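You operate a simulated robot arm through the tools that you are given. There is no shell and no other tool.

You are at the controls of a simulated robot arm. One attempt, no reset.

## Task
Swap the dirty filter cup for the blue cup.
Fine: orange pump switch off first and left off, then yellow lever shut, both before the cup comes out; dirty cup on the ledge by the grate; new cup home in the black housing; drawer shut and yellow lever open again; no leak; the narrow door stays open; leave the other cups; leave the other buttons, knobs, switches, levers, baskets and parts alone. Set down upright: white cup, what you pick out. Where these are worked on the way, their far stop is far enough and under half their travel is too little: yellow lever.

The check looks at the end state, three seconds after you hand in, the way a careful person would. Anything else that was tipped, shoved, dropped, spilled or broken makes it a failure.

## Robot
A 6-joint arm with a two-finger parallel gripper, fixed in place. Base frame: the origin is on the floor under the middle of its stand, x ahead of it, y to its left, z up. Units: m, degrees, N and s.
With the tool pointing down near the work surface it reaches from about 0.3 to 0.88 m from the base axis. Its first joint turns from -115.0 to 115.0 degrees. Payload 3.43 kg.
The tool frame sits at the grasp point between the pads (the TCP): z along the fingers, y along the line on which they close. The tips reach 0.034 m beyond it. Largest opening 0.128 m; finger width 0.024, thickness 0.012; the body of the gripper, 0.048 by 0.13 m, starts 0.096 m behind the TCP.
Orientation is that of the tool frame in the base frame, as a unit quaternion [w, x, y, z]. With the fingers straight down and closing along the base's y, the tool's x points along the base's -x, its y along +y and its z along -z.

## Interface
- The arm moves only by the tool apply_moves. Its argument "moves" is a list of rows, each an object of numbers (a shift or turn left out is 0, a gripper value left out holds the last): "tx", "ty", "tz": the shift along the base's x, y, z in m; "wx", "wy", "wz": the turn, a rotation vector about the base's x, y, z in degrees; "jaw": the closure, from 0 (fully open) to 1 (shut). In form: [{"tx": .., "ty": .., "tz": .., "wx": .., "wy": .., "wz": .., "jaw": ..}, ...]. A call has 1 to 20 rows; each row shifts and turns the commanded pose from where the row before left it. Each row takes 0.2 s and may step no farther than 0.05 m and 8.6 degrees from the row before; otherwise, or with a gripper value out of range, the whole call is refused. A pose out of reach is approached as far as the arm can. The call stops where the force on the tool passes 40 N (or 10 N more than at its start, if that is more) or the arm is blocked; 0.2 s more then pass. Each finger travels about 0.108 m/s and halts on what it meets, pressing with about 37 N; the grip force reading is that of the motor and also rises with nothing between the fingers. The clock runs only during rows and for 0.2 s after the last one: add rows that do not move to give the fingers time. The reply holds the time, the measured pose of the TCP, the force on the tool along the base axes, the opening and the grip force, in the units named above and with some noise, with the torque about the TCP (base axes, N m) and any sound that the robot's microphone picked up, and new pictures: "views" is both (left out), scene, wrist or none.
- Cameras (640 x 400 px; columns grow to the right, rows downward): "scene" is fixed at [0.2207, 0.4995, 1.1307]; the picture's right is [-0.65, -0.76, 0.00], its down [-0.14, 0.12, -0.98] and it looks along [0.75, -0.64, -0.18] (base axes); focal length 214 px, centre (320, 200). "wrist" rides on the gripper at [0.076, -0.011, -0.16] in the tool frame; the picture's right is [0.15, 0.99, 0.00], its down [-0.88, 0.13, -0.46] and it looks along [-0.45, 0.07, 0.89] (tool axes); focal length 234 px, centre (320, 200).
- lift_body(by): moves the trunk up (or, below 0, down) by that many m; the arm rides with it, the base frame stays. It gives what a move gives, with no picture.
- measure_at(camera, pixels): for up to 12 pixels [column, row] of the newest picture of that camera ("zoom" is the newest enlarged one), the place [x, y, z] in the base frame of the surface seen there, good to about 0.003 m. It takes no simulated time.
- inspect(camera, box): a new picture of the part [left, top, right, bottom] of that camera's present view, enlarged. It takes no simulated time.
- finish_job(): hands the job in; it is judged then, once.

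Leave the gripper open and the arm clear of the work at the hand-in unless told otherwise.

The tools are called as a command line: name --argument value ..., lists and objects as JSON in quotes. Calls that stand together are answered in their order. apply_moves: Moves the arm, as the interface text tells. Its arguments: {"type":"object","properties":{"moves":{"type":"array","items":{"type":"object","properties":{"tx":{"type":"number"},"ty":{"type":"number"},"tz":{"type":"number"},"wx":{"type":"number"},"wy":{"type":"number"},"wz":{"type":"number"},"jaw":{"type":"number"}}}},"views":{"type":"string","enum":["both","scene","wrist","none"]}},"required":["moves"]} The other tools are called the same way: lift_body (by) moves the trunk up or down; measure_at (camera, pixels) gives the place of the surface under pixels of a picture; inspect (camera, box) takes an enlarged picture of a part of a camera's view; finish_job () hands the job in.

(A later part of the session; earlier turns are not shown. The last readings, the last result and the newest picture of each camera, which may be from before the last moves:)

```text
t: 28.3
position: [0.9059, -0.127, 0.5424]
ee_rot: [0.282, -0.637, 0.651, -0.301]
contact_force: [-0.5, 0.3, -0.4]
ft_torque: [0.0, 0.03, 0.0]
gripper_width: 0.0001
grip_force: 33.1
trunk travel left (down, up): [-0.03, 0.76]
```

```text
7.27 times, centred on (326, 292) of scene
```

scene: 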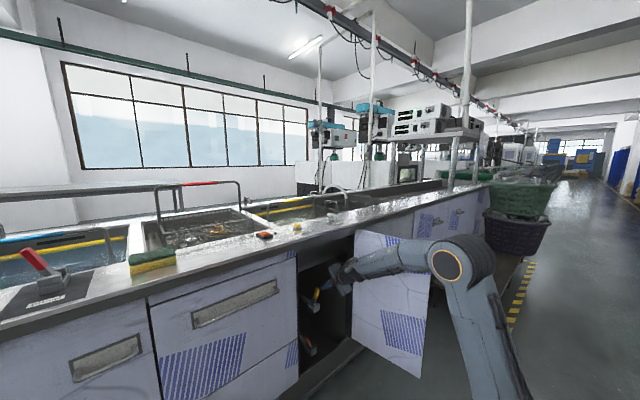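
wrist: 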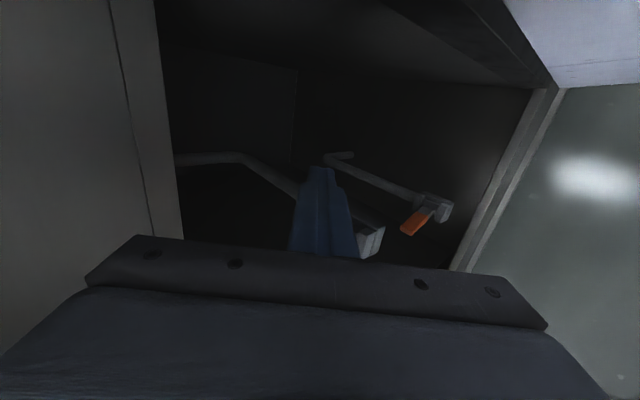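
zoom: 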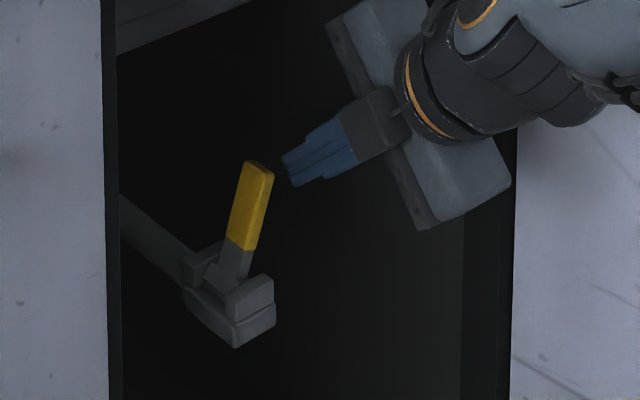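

The fingers are right of and level with the upper handle. I'll lower 6 mm and push slowly toward +y, watching the force.

apply_moves --moves '[{"tz": -0.006}, {"ty": 0.012}, {"ty": 0.008}, {"ty": 0.006}, {"ty": 0.006}, {"ty": 0.006}]' --views "none"

inspect --camera "scene" --box '[296, 265, 356, 320]'

```text
t: 29.7
position: [0.9054, -0.0835, 0.5337]
ee_rot: [0.281, -0.638, 0.651, -0.299]
contact_force: [0.3, -0.8, 0.4]
ft_torque: [0.01, 0.03, 0.01]
gripper_width: 0.0
grip_force: 33.5
trunk travel left (down, up): [-0.03, 0.76]
```

```text
7.27 times, centred on (326, 292) of scene
```

zoom: 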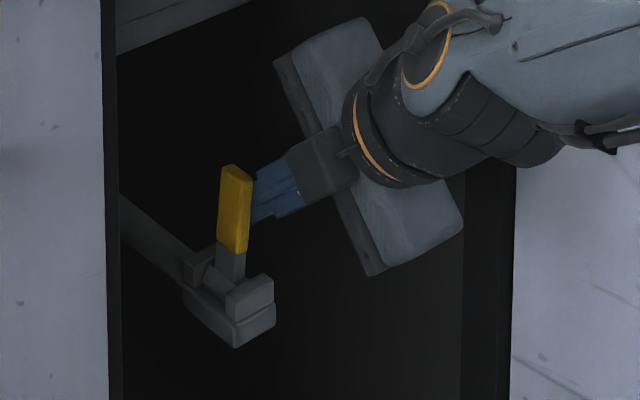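

The lever is swinging with almost no force and is now near upright. I'll keep pushing to its far stop.

apply_moves --moves '[{"ty": 0.006}, {"ty": 0.006}, {"ty": 0.006}, {"ty": 0.005}]' --views "none"

inspect --camera "scene" --box '[296, 265, 356, 320]'

```text
t: 30.7
position: [0.9053, -0.064, 0.5335]
ee_rot: [0.28, -0.637, 0.652, -0.3]
contact_force: [0.5, -7.0, 0.3]
ft_torque: [-0.22, -0.02, -0.12]
gripper_width: 0.0
grip_force: 33.3
trunk travel left (down, up): [-0.03, 0.76]
```

```text
7.27 times, centred on (326, 292) of scene
```

zoom: 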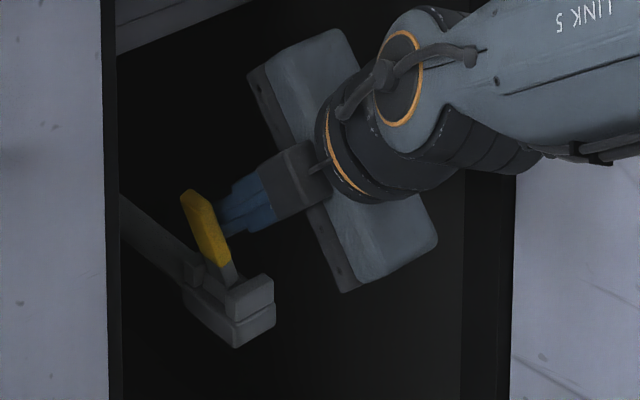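

The lever now leans toward +y like the orange one, with 7 N of resistance. I'll nudge a little more to confirm it's at the stop.

apply_moves --moves '[{"ty": 0.004}, {"ty": 0.004}]' --views "none"

inspect --camera "scene" --box '[296, 265, 356, 320]'

```text
t: 31.3
position: [0.9052, -0.0609, 0.5337]
ee_rot: [0.279, -0.635, 0.654, -0.302]
contact_force: [-7.4, -48.8, -0.9]
ft_torque: [-1.52, 0.22, -0.91]
gripper_width: 0.0
grip_force: 33.0
trunk travel left (down, up): [-0.03, 0.76]
stopped in row 2: the force on the tool passed its limit at 45 N (the readings are from after the stop); the commanded pose is now the measured one
```

```text
7.27 times, centred on (326, 292) of scene
```

zoom: 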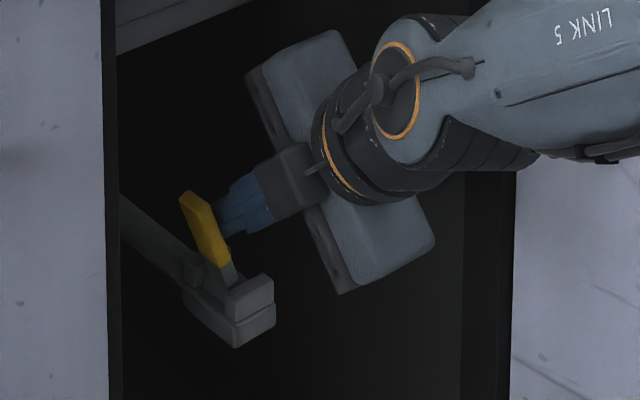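

The lever is at its far stop (force limit reached). I'll back off toward -y and withdraw along the tool axis.

apply_moves --moves '[{"ty": -0.02}, {"ty": -0.03}, {"ty": -0.02}, {"tx": -0.031, "tz": 0.022}, {"tx": -0.031, "tz": 0.022}, {"tx": -0.031, "tz": 0.022}, {"tx": -0.031, "tz": 0.022}, {"tx": -0.031, "tz": 0.022}]' --views "both"

inspect --camera "scene" --box '[296, 265, 356, 320]'

```text
t: 33.1
position: [0.747, -0.1263, 0.6442]
ee_rot: [0.281, -0.638, 0.651, -0.3]
contact_force: [0.5, -0.1, -0.3]
ft_torque: [0.0, 0.0, 0.0]
gripper_width: 0.0003
grip_force: 32.4
trunk travel left (down, up): [-0.03, 0.76]
```

scene: 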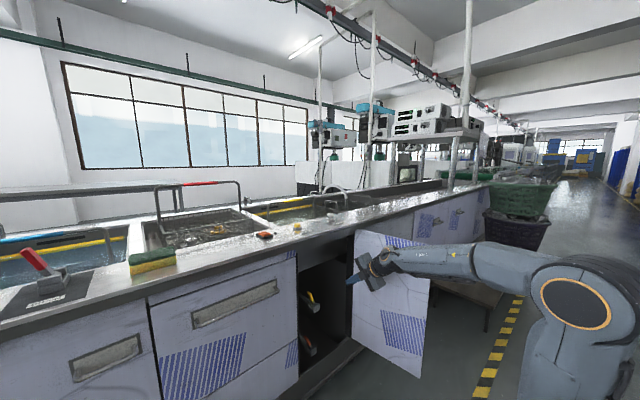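
wrist: 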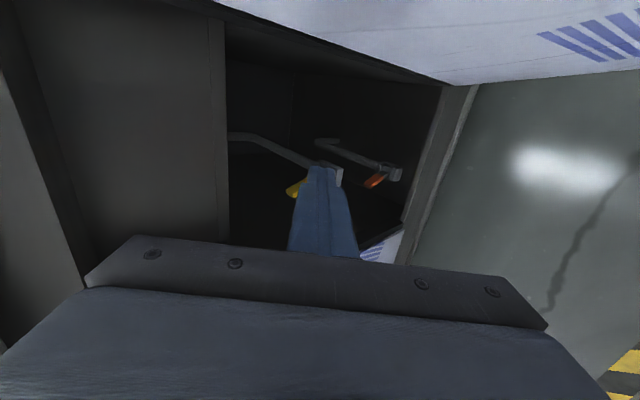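

```text
7.27 times, centred on (326, 292) of scene
```

zoom: 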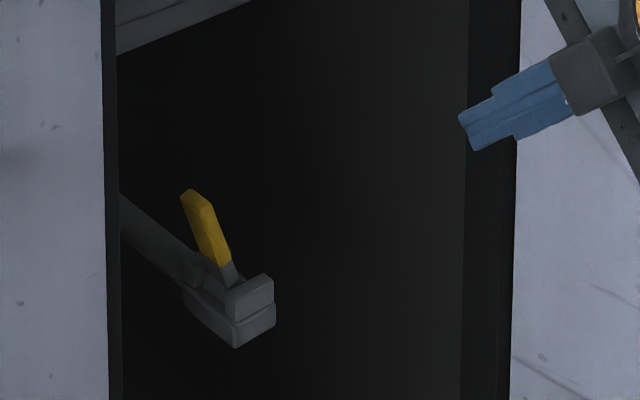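

The lever stays shut. Next is the drawer left of the cupboard: I'll enlarge and measure its front and handle.

inspect --camera "scene" --box '[140, 245, 310, 400]'

inspect --camera "scene" --box '[180, 270, 290, 340]'

measure_at --camera "scene" --pixels '[[195, 317], [195, 323], [195, 326], [195, 329], [235, 300], [235, 305], [235, 308], [235, 311], [275, 285], [277, 290], [150, 330], [292, 300]]'

```text
2.58 times, centred on (225, 322) of scene
```

zoom: 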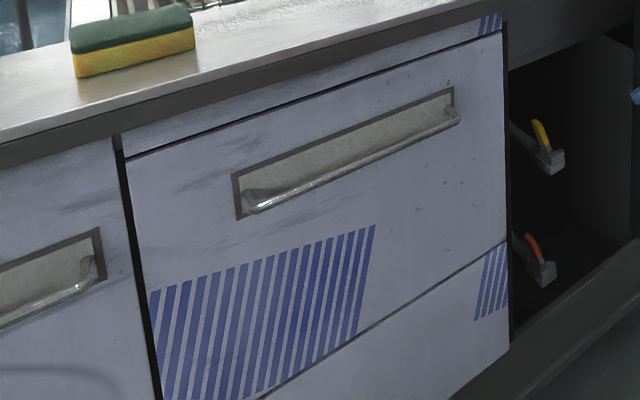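

```text
5.71 times, centred on (235, 305) of scene
```

zoom: 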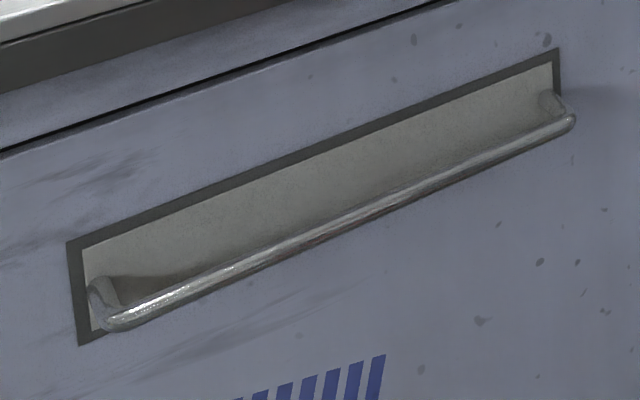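

```text
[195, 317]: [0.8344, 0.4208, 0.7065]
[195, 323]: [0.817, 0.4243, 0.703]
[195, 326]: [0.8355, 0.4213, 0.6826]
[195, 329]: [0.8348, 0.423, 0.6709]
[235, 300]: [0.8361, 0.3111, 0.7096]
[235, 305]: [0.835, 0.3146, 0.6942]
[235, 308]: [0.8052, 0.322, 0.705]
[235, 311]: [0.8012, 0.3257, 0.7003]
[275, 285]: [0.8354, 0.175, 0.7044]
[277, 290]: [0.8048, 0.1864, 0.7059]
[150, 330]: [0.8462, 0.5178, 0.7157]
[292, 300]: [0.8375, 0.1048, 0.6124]
```

The handle is a horizontal bar at x≈0.803, z≈0.703, running from y≈0.18 to 0.425, with its plate at x≈0.835. I'll back out, level the tool so the fingers close vertically, and line up in front of the bar's middle at y≈0.305.

apply_moves --moves '[{"tx": -0.04, "ty": 0.01, "tz": 0.01}, {"tx": -0.03, "ty": 0.035, "tz": 0.01}, {"ty": 0.045, "wy": -4}, {"ty": 0.045, "wy": -4}, {"ty": 0.045, "wy": -4}, {"ty": 0.045, "wy": -4}, {"ty": 0.045, "wy": -4}, {"ty": 0.045, "wy": -4}, {"ty": 0.045, "wy": -4, "tz": 0.01}, {"ty": 0.04, "wy": -4, "tz": 0.01}, {"ty": 0.03, "wy": -4, "tz": 0.01, "jaw": 0.45}, {"wy": -4, "tz": 0.01, "jaw": 0.45}]' --views "both"

```text
t: 35.7
position: [0.7328, 0.2481, 0.6826]
ee_rot: [0.487, -0.496, 0.516, -0.501]
contact_force: [0.0, 1.3, 0.1]
ft_torque: [0.0, 0.01, -0.01]
gripper_width: 0.0703
grip_force: 0.0
out of reach, approached as far as the arm can: row 2, 3, 4, 5
trunk travel left (down, up): [-0.03, 0.76]
```

scene: 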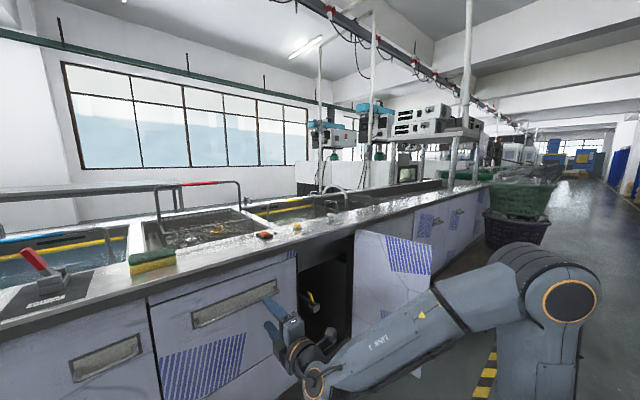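
wrist: 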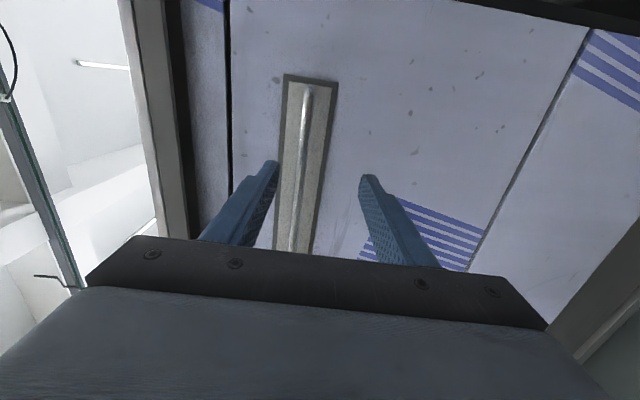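

The tool is level at (0.733, 0.248, 0.683) with the jaws part open. The bar (about column 300) sits 2 cm above the finger midline. I'll raise to z≈0.703 and centre on y≈0.305.

apply_moves --moves '[{"ty": 0.03, "tz": 0.01}, {"ty": 0.027, "tz": 0.01}, {}]' --views "wrist"

measure_at --camera "wrist" --pixels '[[300, 120], [300, 150], [305, 130], [310, 140], [310, 150], [315, 150], [310, 170], [310, 190]]'

```text
t: 36.5
position: [0.7302, 0.3048, 0.7018]
ee_rot: [0.486, -0.496, 0.516, -0.501]
contact_force: [1.1, -0.3, -0.9]
ft_torque: [0.01, -0.01, -0.03]
gripper_width: 0.0704
grip_force: 0.0
trunk travel left (down, up): [-0.03, 0.76]
```

wrist: 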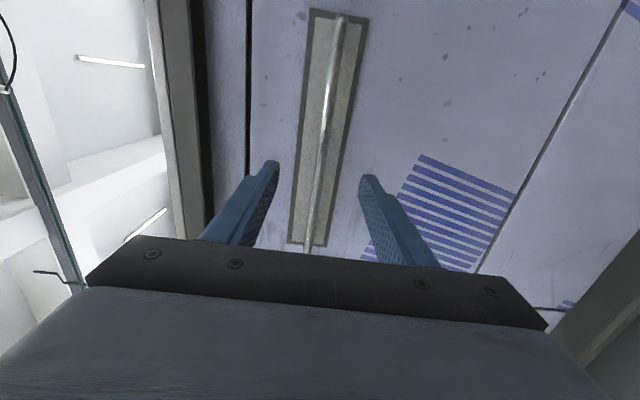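

```text
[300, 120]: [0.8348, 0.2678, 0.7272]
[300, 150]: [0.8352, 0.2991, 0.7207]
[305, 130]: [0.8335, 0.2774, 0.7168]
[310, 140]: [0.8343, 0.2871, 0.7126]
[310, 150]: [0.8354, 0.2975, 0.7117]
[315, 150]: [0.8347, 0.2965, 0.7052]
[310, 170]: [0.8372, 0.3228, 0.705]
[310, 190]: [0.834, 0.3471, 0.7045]
```

I'll measure directly on the bar's bright line.

measure_at --camera "wrist" --pixels '[[334, 50], [328, 90], [323, 120], [322, 130], [318, 150], [320, 150], [317, 170], [316, 180], [313, 200], [311, 220], [341, 20], [308, 240]]'

inspect --camera "wrist" --box '[260, 100, 400, 260]'

```text
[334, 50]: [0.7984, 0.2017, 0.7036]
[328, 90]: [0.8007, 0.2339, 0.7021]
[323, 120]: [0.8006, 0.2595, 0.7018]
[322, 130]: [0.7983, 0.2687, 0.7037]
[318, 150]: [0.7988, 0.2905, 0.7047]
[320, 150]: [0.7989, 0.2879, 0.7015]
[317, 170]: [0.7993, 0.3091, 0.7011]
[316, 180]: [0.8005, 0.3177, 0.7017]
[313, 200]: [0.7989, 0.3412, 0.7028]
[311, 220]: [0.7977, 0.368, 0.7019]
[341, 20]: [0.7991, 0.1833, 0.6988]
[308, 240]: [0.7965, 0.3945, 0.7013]
```

```text
2.50 times, centred on (330, 180) of wrist
```

zoom: 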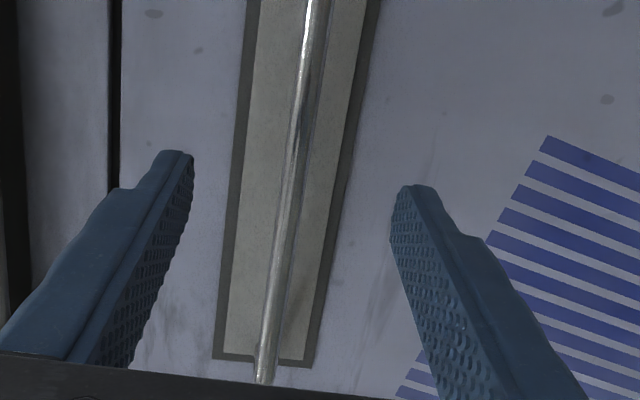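

The bar's front is at x=0.799, z=0.702, matching the tool height. I'll advance 6.3 cm so the fingers straddle it, then close.

apply_moves --moves '[{"tx": 0.03}, {"tx": 0.02}, {"tx": 0.013}, {"jaw": 1}, {"jaw": 1}, {"jaw": 1}]' --views "wrist"

```text
t: 37.9
position: [0.7952, 0.3044, 0.6997]
ee_rot: [0.485, -0.497, 0.517, -0.501]
contact_force: [-4.3, -2.3, -18.9]
ft_torque: [-0.39, 0.15, 0.24]
gripper_width: 0.0108
grip_force: 44.7
trunk travel left (down, up): [-0.03, 0.76]
```

wrist: 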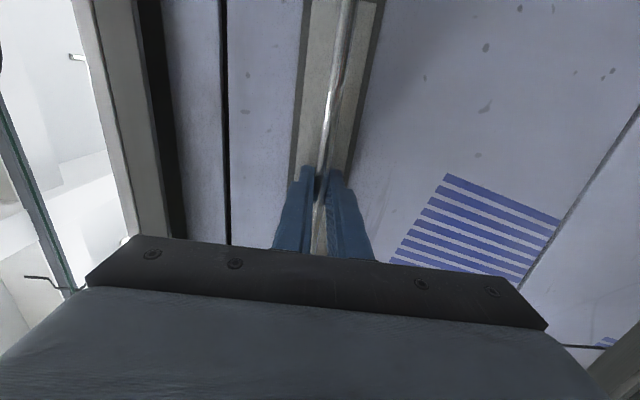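

The bar is gripped (opening 0.0108), with the tool riding 2 mm high against it. I'll relieve that offset and start pulling the drawer gently.

apply_moves --moves '[{"tz": -0.002}, {"tx": -0.01}, {"tx": -0.02}, {"tx": -0.02}]' --views "scene"

```text
t: 38.9
position: [0.7449, 0.3055, 0.7007]
ee_rot: [0.484, -0.498, 0.517, -0.501]
contact_force: [1.2, -5.7, -19.4]
ft_torque: [-0.4, 0.15, 0.79]
gripper_width: 0.0108
grip_force: 44.3
trunk travel left (down, up): [-0.03, 0.76]
```

scene: 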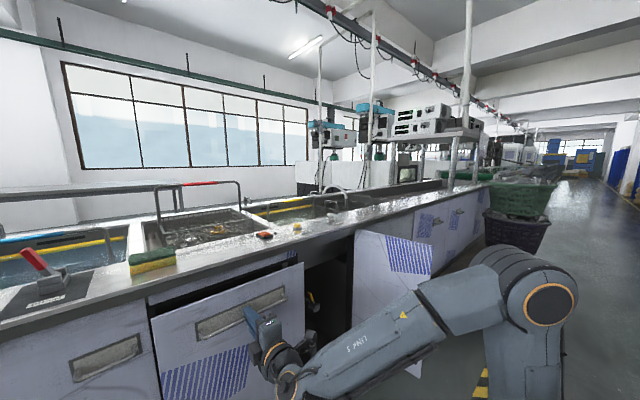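

The drawer is sliding out. There is still a 19 N downward reading, so I'll lower the command slightly and keep pulling.

apply_moves --moves '[{"tx": -0.02, "tz": -0.002}, {"tx": -0.02}, {"tx": -0.02}]' --views "none"

```text
t: 39.7
position: [0.6855, 0.3031, 0.6998]
ee_rot: [0.487, -0.495, 0.517, -0.501]
contact_force: [2.0, -11.9, -9.7]
ft_torque: [-0.67, 0.06, -0.07]
gripper_width: 0.0109
grip_force: 44.0
trunk travel left (down, up): [-0.03, 0.76]
```

Still reachable, with modest forces. I'll continue pulling.

apply_moves --moves '[{"tx": -0.02}, {"tx": -0.02}, {"tx": -0.02}]' --views "both"

```text
t: 40.5
position: [0.624, 0.3051, 0.7009]
ee_rot: [0.488, -0.495, 0.515, -0.501]
contact_force: [2.2, -7.6, 8.8]
ft_torque: [-0.61, -0.12, -0.08]
gripper_width: 0.0109
grip_force: 44.4
trunk travel left (down, up): [-0.03, 0.76]
```

scene: 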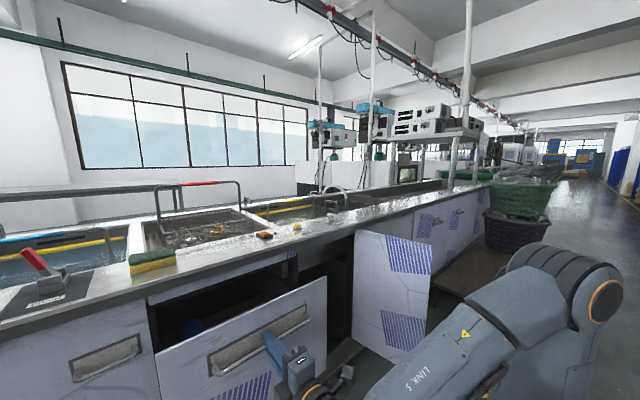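
wrist: 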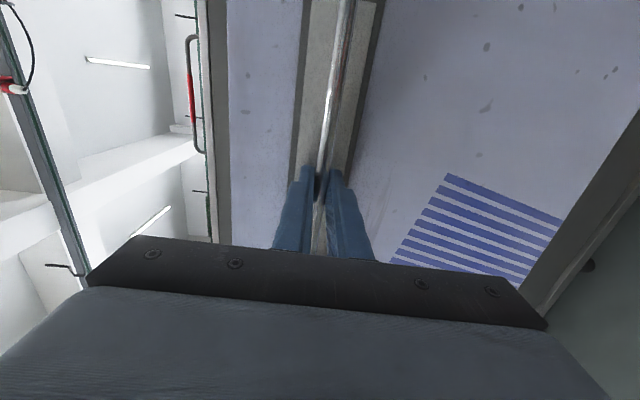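

The drawer is out about 17 cm and something blue is visible inside at about (190,327). I'll keep pulling.

apply_moves --moves '[{"tx": -0.02}, {"tx": -0.02}, {"tx": -0.02}]' --views "scene"

```text
t: 41.3
position: [0.5666, 0.304, 0.7003]
ee_rot: [0.488, -0.495, 0.517, -0.501]
contact_force: [3.4, -5.4, 21.7]
ft_torque: [-0.64, -0.15, 0.1]
gripper_width: 0.0109
grip_force: 44.1
trunk travel left (down, up): [-0.03, 0.76]
```

scene: 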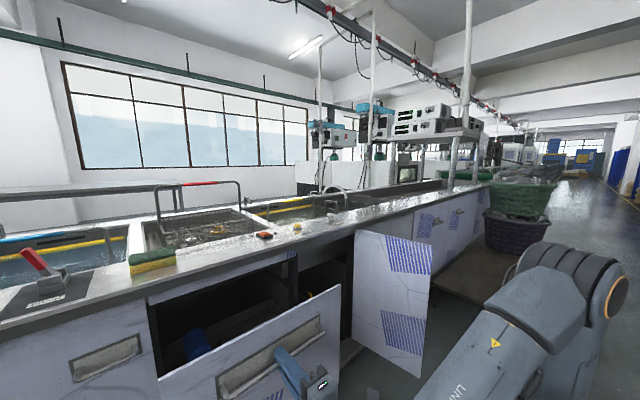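

The vertical force has flipped sign, so I'll raise the command 2 mm to match the rail height and continue.

apply_moves --moves '[{"tz": 0.002}, {"tx": -0.02}, {"tx": -0.02}, {"tx": -0.02}]' --views "scene"

inspect --camera "scene" --box '[130, 270, 350, 400]'

```text
t: 42.3
position: [0.5079, 0.304, 0.7002]
ee_rot: [0.486, -0.495, 0.518, -0.501]
contact_force: [2.1, -3.7, -8.7]
ft_torque: [-0.74, 0.14, 1.25]
gripper_width: 0.011
grip_force: 44.8
trunk travel left (down, up): [-0.03, 0.76]
```

scene: 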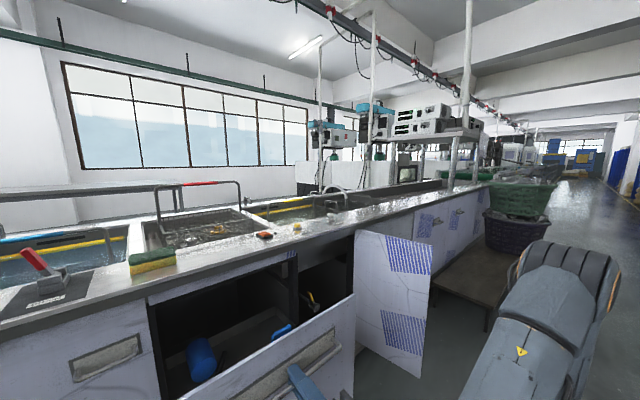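

```text
2.91 times, centred on (240, 335) of scene
```

zoom: 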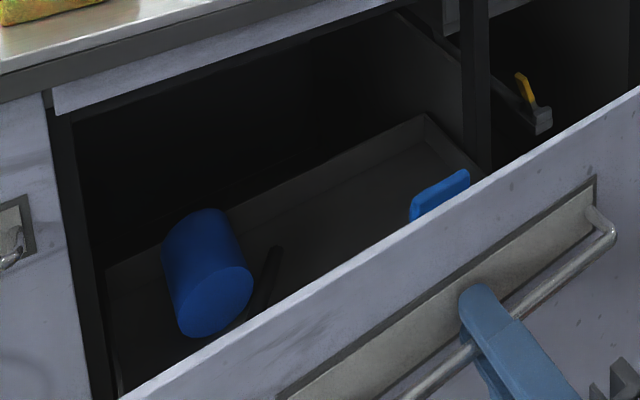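

The drawer is out 29 cm. Inside I see a blue cylinder at about (203,357) and a blue piece at (282,332). I'll pull a little further to see if there's more travel.

apply_moves --moves '[{"tx": -0.02}, {"tx": -0.02}]' --views "scene"

inspect --camera "scene" --box '[130, 270, 350, 400]'

```text
t: 42.6
position: [0.5058, 0.3017, 0.7001]
ee_rot: [0.482, -0.493, 0.524, -0.501]
contact_force: [0.1, 30.5, -25.1]
ft_torque: [-1.0, 0.21, 0.44]
gripper_width: 0.0109
grip_force: 44.6
trunk travel left (down, up): [-0.03, 0.76]
stopped in row 1: the force on the tool passed its limit at 49 N (the readings are from after the stop); the commanded pose is now the measured one
```

scene: 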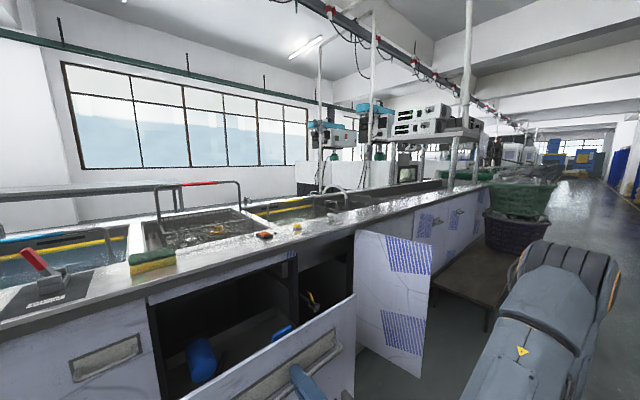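

```text
2.91 times, centred on (240, 335) of scene
```

zoom: 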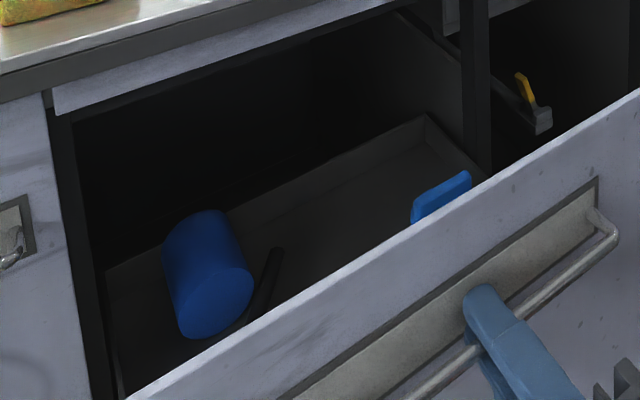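

The pull met resistance with the drawer about 29 cm out, so it's at its stop. I'll open the jaws and ease straight back off the bar.

apply_moves --moves '[{"jaw": 0.4}, {"jaw": 0.4}, {"jaw": 0.4}, {"tx": -0.01}, {"tx": -0.015}]' --views "both"

```text
t: 43.8
position: [0.4941, 0.2858, 0.7099]
ee_rot: [0.473, -0.473, 0.543, -0.508]
contact_force: [0.4, -0.4, -0.7]
ft_torque: [0.03, 0.03, 0.01]
gripper_width: 0.0771
grip_force: 0.0
trunk travel left (down, up): [-0.03, 0.76]
```

scene: 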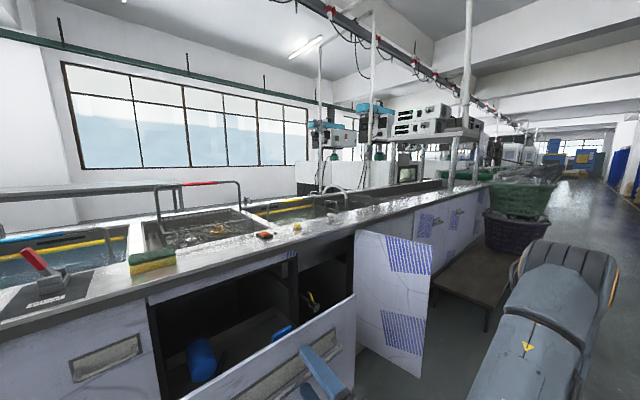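
wrist: 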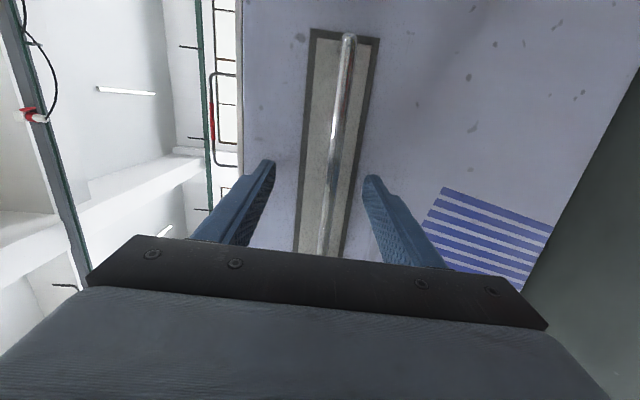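

Released; the bar is still between the open fingers. I'll ease further back and check the reach.

apply_moves --moves '[{"tx": -0.015, "tz": -0.003}, {"tx": -0.015, "tz": -0.003}]' --views "wrist"

```text
t: 44.5
position: [0.4942, 0.2567, 0.7057]
ee_rot: [0.449, -0.44, 0.569, -0.53]
contact_force: [-1.0, -0.1, 0.5]
ft_torque: [-0.03, -0.03, 0.01]
gripper_width: 0.0767
grip_force: 0.1
trunk travel left (down, up): [-0.03, 0.76]
stopped in row 2: the arm was blocked; the commanded pose is now the measured one
```

wrist: 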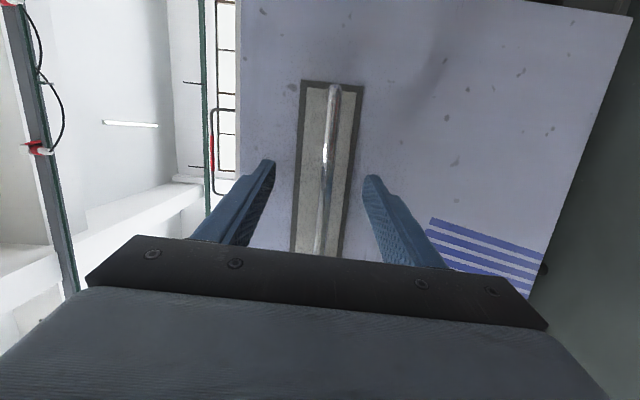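

The arm is blocked from going further back here because it is folded close to the base. Moving left increases the radius, so I'll slide along the bar toward +y while straightening the yaw, then back off.

apply_moves --moves '[{"ty": 0.03, "wz": 3}, {"ty": 0.03, "wz": 3}, {"ty": 0.03, "wz": 3}, {"ty": 0.03, "wz": 3}]' --views "both"

```text
t: 45.5
position: [0.4967, 0.3784, 0.7036]
ee_rot: [0.5, -0.501, 0.517, -0.482]
contact_force: [-0.3, 1.0, -0.3]
ft_torque: [0.01, 0.02, -0.04]
gripper_width: 0.0767
grip_force: 0.0
trunk travel left (down, up): [-0.03, 0.76]
```

scene: 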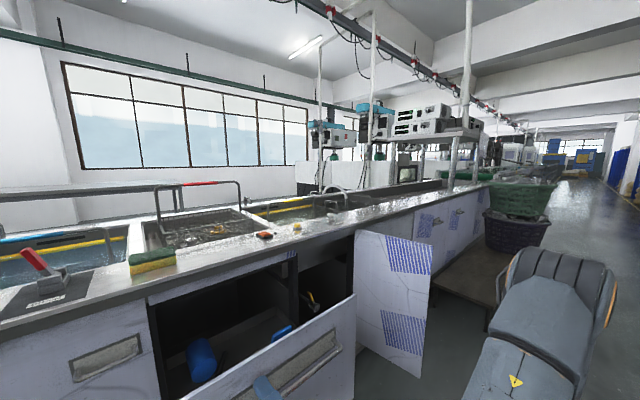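
wrist: 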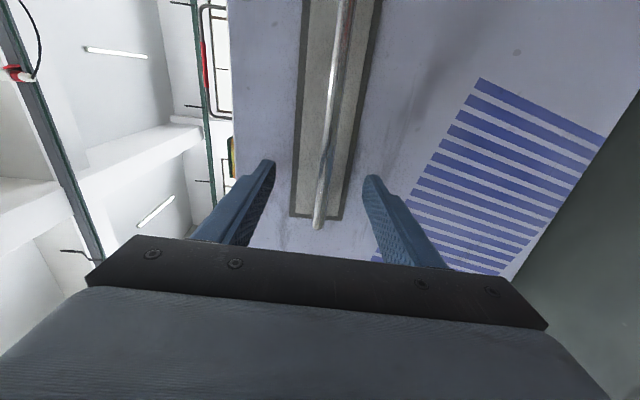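

That worked: I'm at y=0.378. Now I'll back off along -x.

apply_moves --moves '[{"tx": -0.015}, {"tx": -0.015}, {"tx": -0.02}]' --views "wrist"

```text
t: 46.5
position: [0.4928, 0.3469, 0.7089]
ee_rot: [0.473, -0.462, 0.549, -0.511]
contact_force: [-0.2, 0.2, -0.1]
ft_torque: [0.0, -0.05, 0.0]
gripper_width: 0.0769
grip_force: 0.0
trunk travel left (down, up): [-0.03, 0.76]
stopped in row 3: the arm was blocked; the commanded pose is now the measured one
```

wrist: 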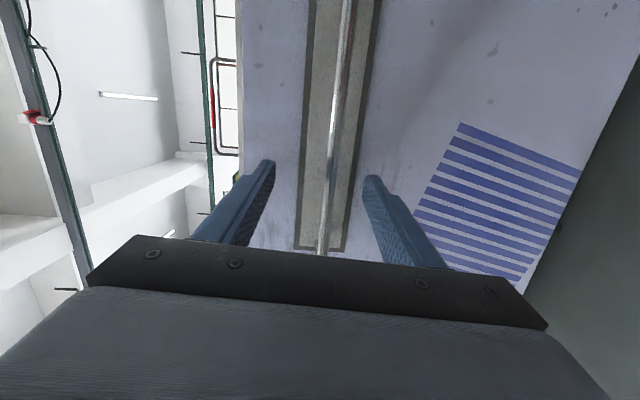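

Backing off in x is still blocked. Instead I'll slide left past the bar's end (y≈0.425), where I can rise freely.

apply_moves --moves '[{"ty": 0.03, "wz": 3, "tz": -0.002}, {"ty": 0.03, "wz": 3, "tz": -0.002}, {"ty": 0.03, "wz": 2}, {"ty": 0.03}, {"ty": 0.03}]' --views "both"

```text
t: 47.7
position: [0.4921, 0.4991, 0.702]
ee_rot: [0.508, -0.5, 0.515, -0.476]
contact_force: [0.7, -0.3, 0.7]
ft_torque: [0.02, 0.0, -0.01]
gripper_width: 0.0771
grip_force: 0.1
trunk travel left (down, up): [-0.03, 0.76]
```

scene: 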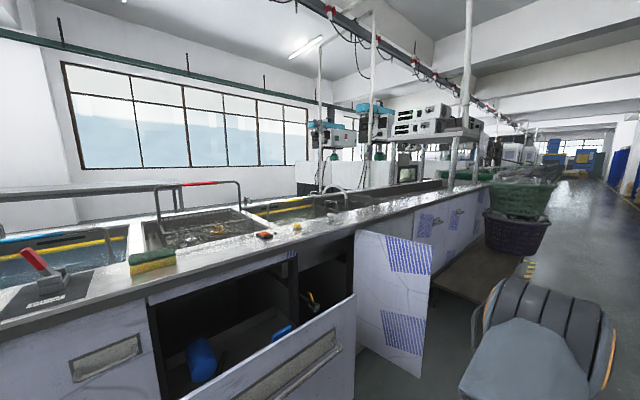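
wrist: 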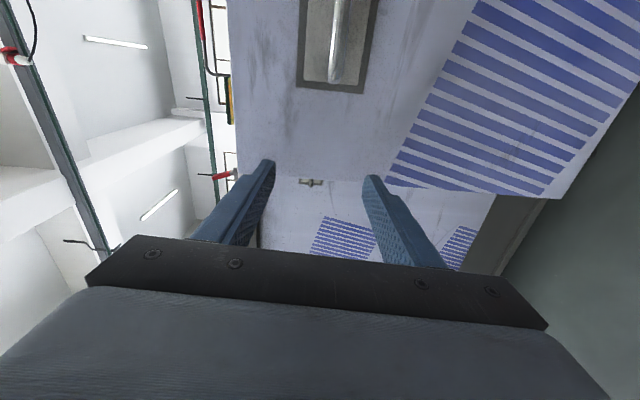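

The fingers are clear of the bar. I'll move a bit further left past the drawer's side, then raise the trunk and tilt the tool down to look in from above.

apply_moves --moves '[{"ty": 0.04}, {"ty": 0.04}, {"ty": 0.02, "tx": -0.01}]' --views "none"

lift_body --by 0.3

apply_moves --moves '[{"tz": 0.01}]' --views "both"

```text
t: 48.7
position: [0.512, 0.582, 0.7121]
ee_rot: [0.5, -0.484, 0.529, -0.485]
contact_force: [-0.7, 0.6, -1.1]
ft_torque: [-0.02, -0.07, -0.06]
gripper_width: 0.0771
grip_force: 0.0
trunk travel left (down, up): [-0.03, 0.76]
stopped in row 3: the arm was blocked; the commanded pose is now the measured one
```

```text
t: 51.7
position: [0.5082, 0.5862, 1.0075]
ee_rot: [0.5, -0.488, 0.526, -0.485]
contact_force: [-0.3, 0.5, 0.6]
ft_torque: [-0.02, 0.01, 0.01]
gripper_width: 0.0768
grip_force: 0.0
trunk travel left (down, up): [-0.33, 0.46]
```

```text
t: 52.1
position: [0.5107, 0.5855, 1.019]
ee_rot: [0.498, -0.489, 0.527, -0.485]
contact_force: [-0.1, -0.5, 0.0]
ft_torque: [0.01, -0.02, -0.01]
gripper_width: 0.0769
grip_force: 0.1
trunk travel left (down, up): [-0.33, 0.46]
```

scene: 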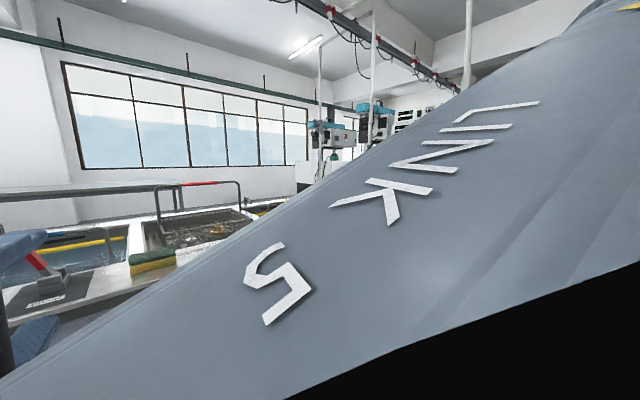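
wrist: 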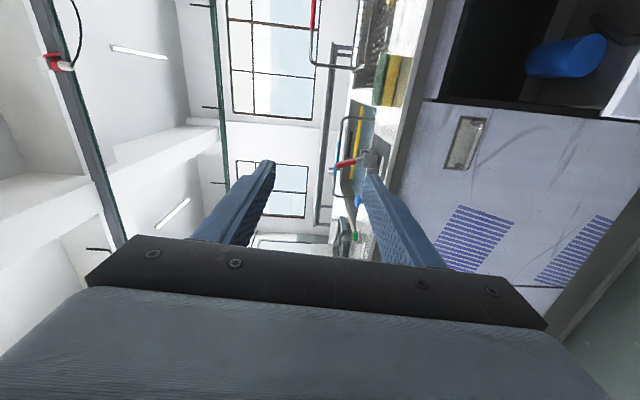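

The drawer area is now below and to the right, and the blue cup shows at (567,55). I'll tilt the tool to point down and move over toward the drawer at a safe height.

apply_moves --moves '[{"wy": 8, "tz": 0.015}, {"wy": 8, "tz": 0.015, "ty": -0.01}, {"wy": 8, "tz": 0.015, "ty": -0.02}, {"wy": 8, "tz": 0.015, "ty": -0.02}, {"wy": 8, "tz": 0.015, "ty": -0.03}, {"wy": 8, "tz": 0.015, "ty": -0.03}, {"wy": 8, "tz": 0.015, "ty": -0.03}, {"wy": 8, "tz": 0.015, "ty": -0.03}, {"wy": 8, "tz": 0.01, "ty": -0.03}, {"wy": 8, "tz": 0.01, "ty": -0.03}, {"wy": 8, "ty": -0.03}]' --views "both"

```text
t: 54.5
position: [0.5065, 0.3232, 1.1575]
ee_rot: [-0.007, -0.688, 0.726, -0.009]
contact_force: [-0.7, 0.7, 0.1]
ft_torque: [-0.03, -0.05, 0.01]
gripper_width: 0.0768
grip_force: 0.0
trunk travel left (down, up): [-0.33, 0.46]
```

scene: 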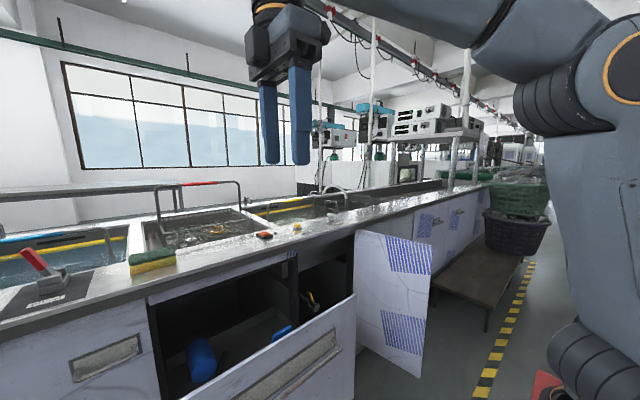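
wrist: 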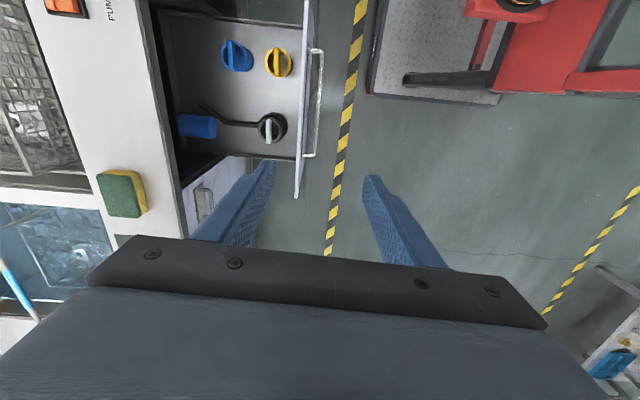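

Now I can see into the drawer: a blue-handled cup at (236,55), a yellow one at (278,62), a blue cylinder at (197,125), and a black round housing with a white-handled cup at (271,127). I'll enlarge it.

inspect --camera "wrist" --box '[150, 5, 340, 190]'

inspect --camera "wrist" --box '[240, 100, 310, 155]'

inspect --camera "wrist" --box '[200, 25, 310, 90]'

measure_at --camera "wrist" --pixels '[[236, 50], [236, 60], [280, 52], [278, 65], [270, 125], [271, 112], [285, 130], [197, 125], [240, 100], [310, 100], [300, 150], [170, 20]]'

```text
2.16 times, centred on (245, 98) of wrist
```

zoom: 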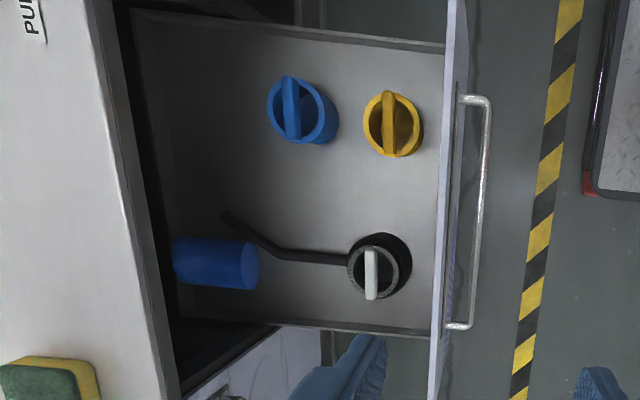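

```text
7.27 times, centred on (275, 128) of wrist
```

zoom: 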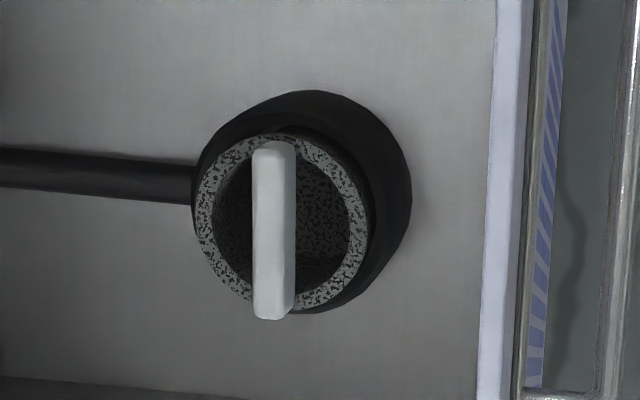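

```text
5.82 times, centred on (255, 58) of wrist
```

zoom: 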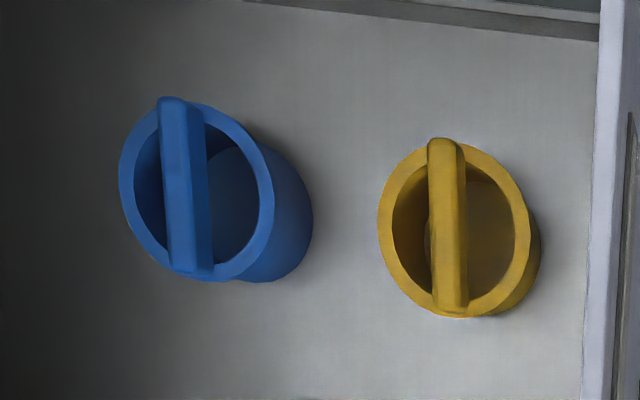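

```text
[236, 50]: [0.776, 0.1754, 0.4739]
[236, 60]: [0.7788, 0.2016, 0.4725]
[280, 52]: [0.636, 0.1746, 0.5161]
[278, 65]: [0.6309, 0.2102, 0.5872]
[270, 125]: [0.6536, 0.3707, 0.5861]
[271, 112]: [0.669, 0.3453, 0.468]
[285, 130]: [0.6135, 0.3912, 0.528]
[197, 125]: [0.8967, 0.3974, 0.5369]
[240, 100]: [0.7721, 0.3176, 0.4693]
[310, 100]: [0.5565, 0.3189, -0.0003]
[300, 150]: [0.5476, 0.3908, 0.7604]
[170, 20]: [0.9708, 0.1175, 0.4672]
```

The dirty cup is the grey-speckled one with a white handle in the black housing. The blue cup with the matching handle is at about (0.775, 0.19). I still need to find the "ledge by the grate": something shows in the lower-right corner at about (615,360), so I'll enlarge that and other spots.

inspect --camera "wrist" --box '[560, 280, 640, 400]'

inspect --camera "wrist" --box '[0, 0, 200, 240]'

inspect --camera "wrist" --box '[360, 0, 640, 110]'

measure_at --camera "wrist" --pixels '[[615, 360], [625, 340], [600, 270], [440, 80], [30, 130], [50, 200], [195, 118], [197, 132], [185, 125], [210, 125], [181, 115], [215, 135]]'

```text
3.33 times, centred on (600, 340) of wrist
```

zoom: 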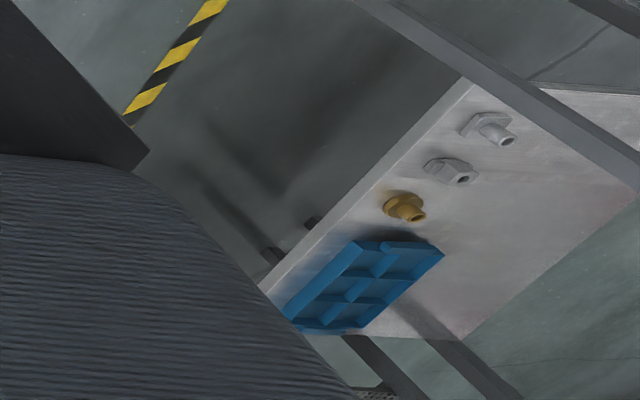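

```text
1.67 times, centred on (100, 120) of wrist
```

zoom: 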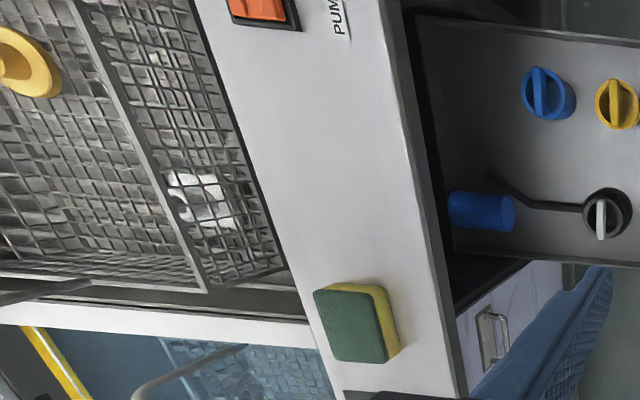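

```text
2.29 times, centred on (500, 55) of wrist
```

zoom: 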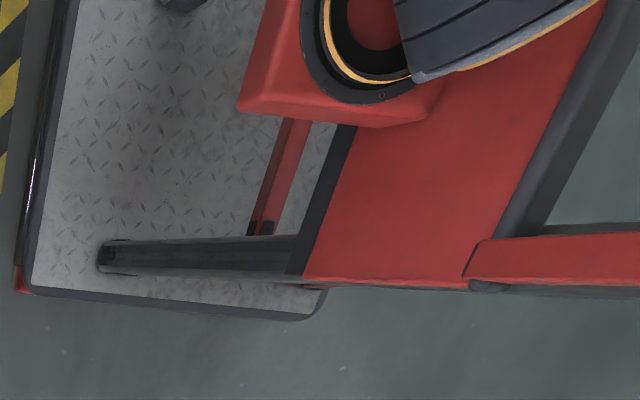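

```text
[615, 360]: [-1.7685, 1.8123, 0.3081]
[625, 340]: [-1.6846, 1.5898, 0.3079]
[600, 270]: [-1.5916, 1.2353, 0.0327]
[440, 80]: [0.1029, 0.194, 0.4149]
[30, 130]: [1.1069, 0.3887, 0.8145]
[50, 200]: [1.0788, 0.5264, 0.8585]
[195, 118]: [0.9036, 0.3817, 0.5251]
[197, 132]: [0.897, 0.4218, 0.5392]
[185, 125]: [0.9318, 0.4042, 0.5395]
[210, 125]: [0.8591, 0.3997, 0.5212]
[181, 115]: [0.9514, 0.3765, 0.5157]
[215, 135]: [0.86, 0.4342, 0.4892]
```

The blue cylinder lies at the back of the cabinet with a hose near it, apparently plumbing and not a handled cup. To find the grate and ledge I'll turn the camera to face the bays and look from above the counter.

apply_moves --moves '[{"wz": 8.5, "tz": 0.01}, {"wz": 8.5, "tz": 0.01}, {"wz": 8.5, "tz": 0.01}, {"wz": 8.5, "tz": 0.01}, {"wz": 8.5, "tz": 0.01}, {"wz": 8.5}, {"wz": 8.5}, {"wz": 8.5}, {"wz": 8.5}, {"wz": 8.5}, {"wy": -8, "tx": 0.02}, {"wy": -8, "tx": 0.02}, {"wy": -8, "tx": 0.02}, {"wy": -6, "tx": 0.02}]' --views "both"

```text
t: 57.5
position: [0.5833, 0.3201, 1.1861]
ee_rot: [-0.021, 0.96, -0.066, 0.271]
contact_force: [0.0, -0.8, 0.1]
ft_torque: [0.03, 0.03, 0.03]
gripper_width: 0.0767
grip_force: 0.1
out of reach, approached as far as the arm can: row 3, 4, 5
trunk travel left (down, up): [-0.33, 0.46]
```

scene: 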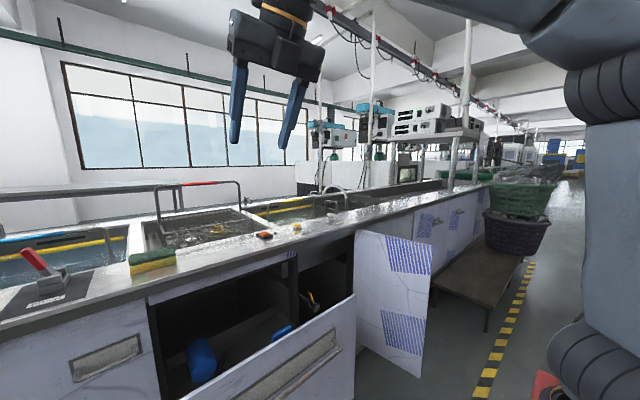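
wrist: 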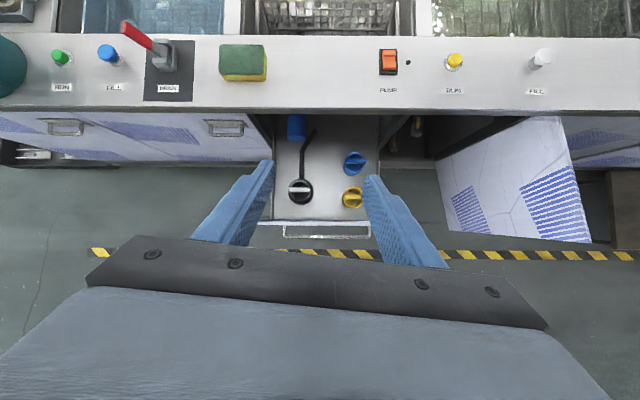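

This is a good view of the drawer and counter. I'll tilt a bit more and raise to see into the bays.

apply_moves --moves '[{"wy": -6, "tx": 0.03, "tz": 0.04}, {"wy": -6, "tx": 0.03, "tz": 0.04}, {"wy": -6, "tx": 0.03, "tz": 0.03}]' --views "wrist"

inspect --camera "wrist" --box '[180, 0, 480, 150]'

inspect --camera "wrist" --box '[380, 0, 640, 180]'

inspect --camera "wrist" --box '[0, 0, 260, 180]'

```text
t: 58.3
position: [0.6776, 0.3234, 1.2963]
ee_rot: [-0.031, 0.906, -0.063, 0.417]
contact_force: [0.4, -0.4, 0.2]
ft_torque: [0.0, -0.02, 0.01]
gripper_width: 0.0768
grip_force: 0.1
trunk travel left (down, up): [-0.33, 0.46]
```

wrist: 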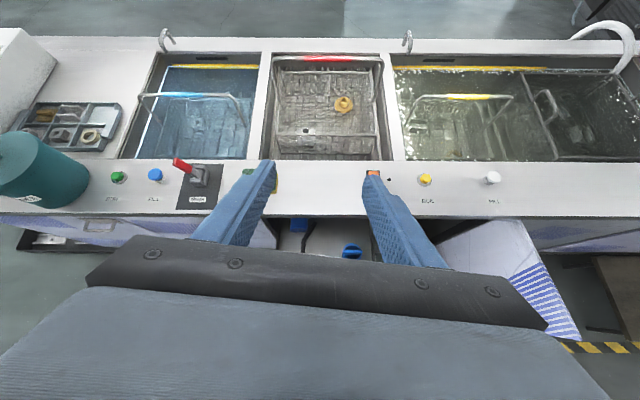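

```text
2.13 times, centred on (330, 75) of wrist
```

zoom: 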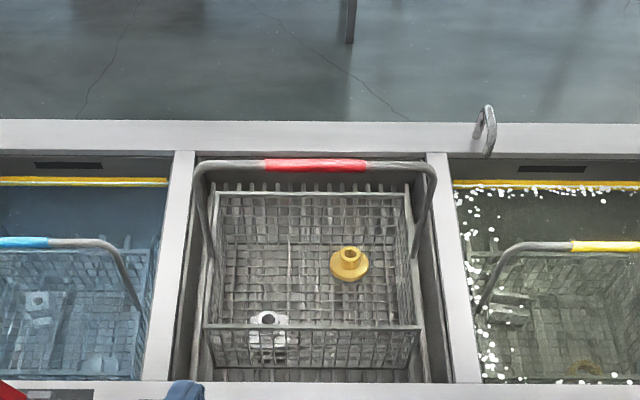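

```text
2.22 times, centred on (510, 90) of wrist
```

zoom: 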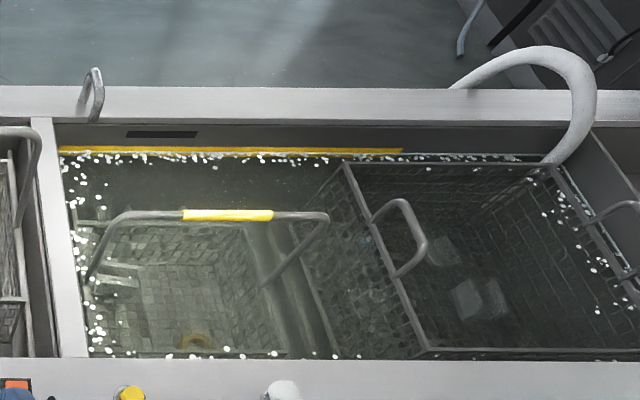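

```text
2.22 times, centred on (130, 90) of wrist
```

zoom: 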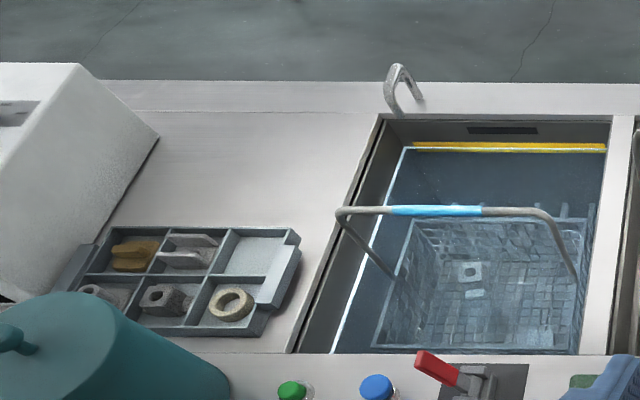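

The middle bay is dry and has slats (a drain rack) under its basket, so that may be "the grate". I'll move forward at a safe height for a closer look at that bay and the front strip beside it.

apply_moves --moves '[{"wy": 6, "tx": 0.04, "ty": -0.01}, {"wy": 6, "tx": 0.04, "ty": -0.01}, {"wy": 4, "tx": 0.04, "ty": -0.01}, {"tx": 0.03}]' --views "wrist"

inspect --camera "wrist" --box '[160, 0, 480, 200]'

```text
t: 59.3
position: [0.7615, 0.2705, 1.2282]
ee_rot: [-0.021, 0.956, -0.066, 0.285]
contact_force: [1.6, 0.3, 0.2]
ft_torque: [-0.01, 0.0, -0.03]
gripper_width: 0.0766
grip_force: 0.1
out of reach, approached as far as the arm can: row 2, 3, 4
trunk travel left (down, up): [-0.33, 0.46]
```

wrist: 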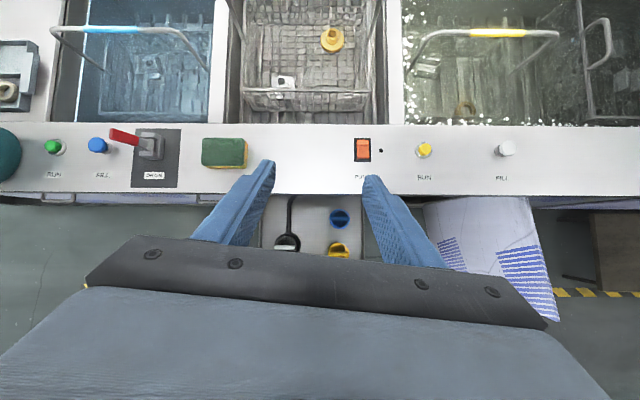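

```text
2.00 times, centred on (320, 100) of wrist
```

zoom: 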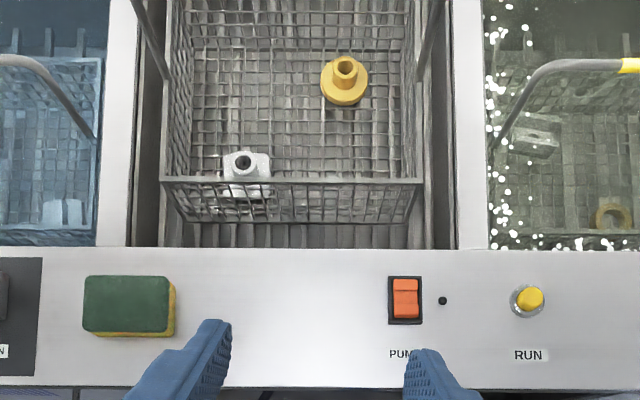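

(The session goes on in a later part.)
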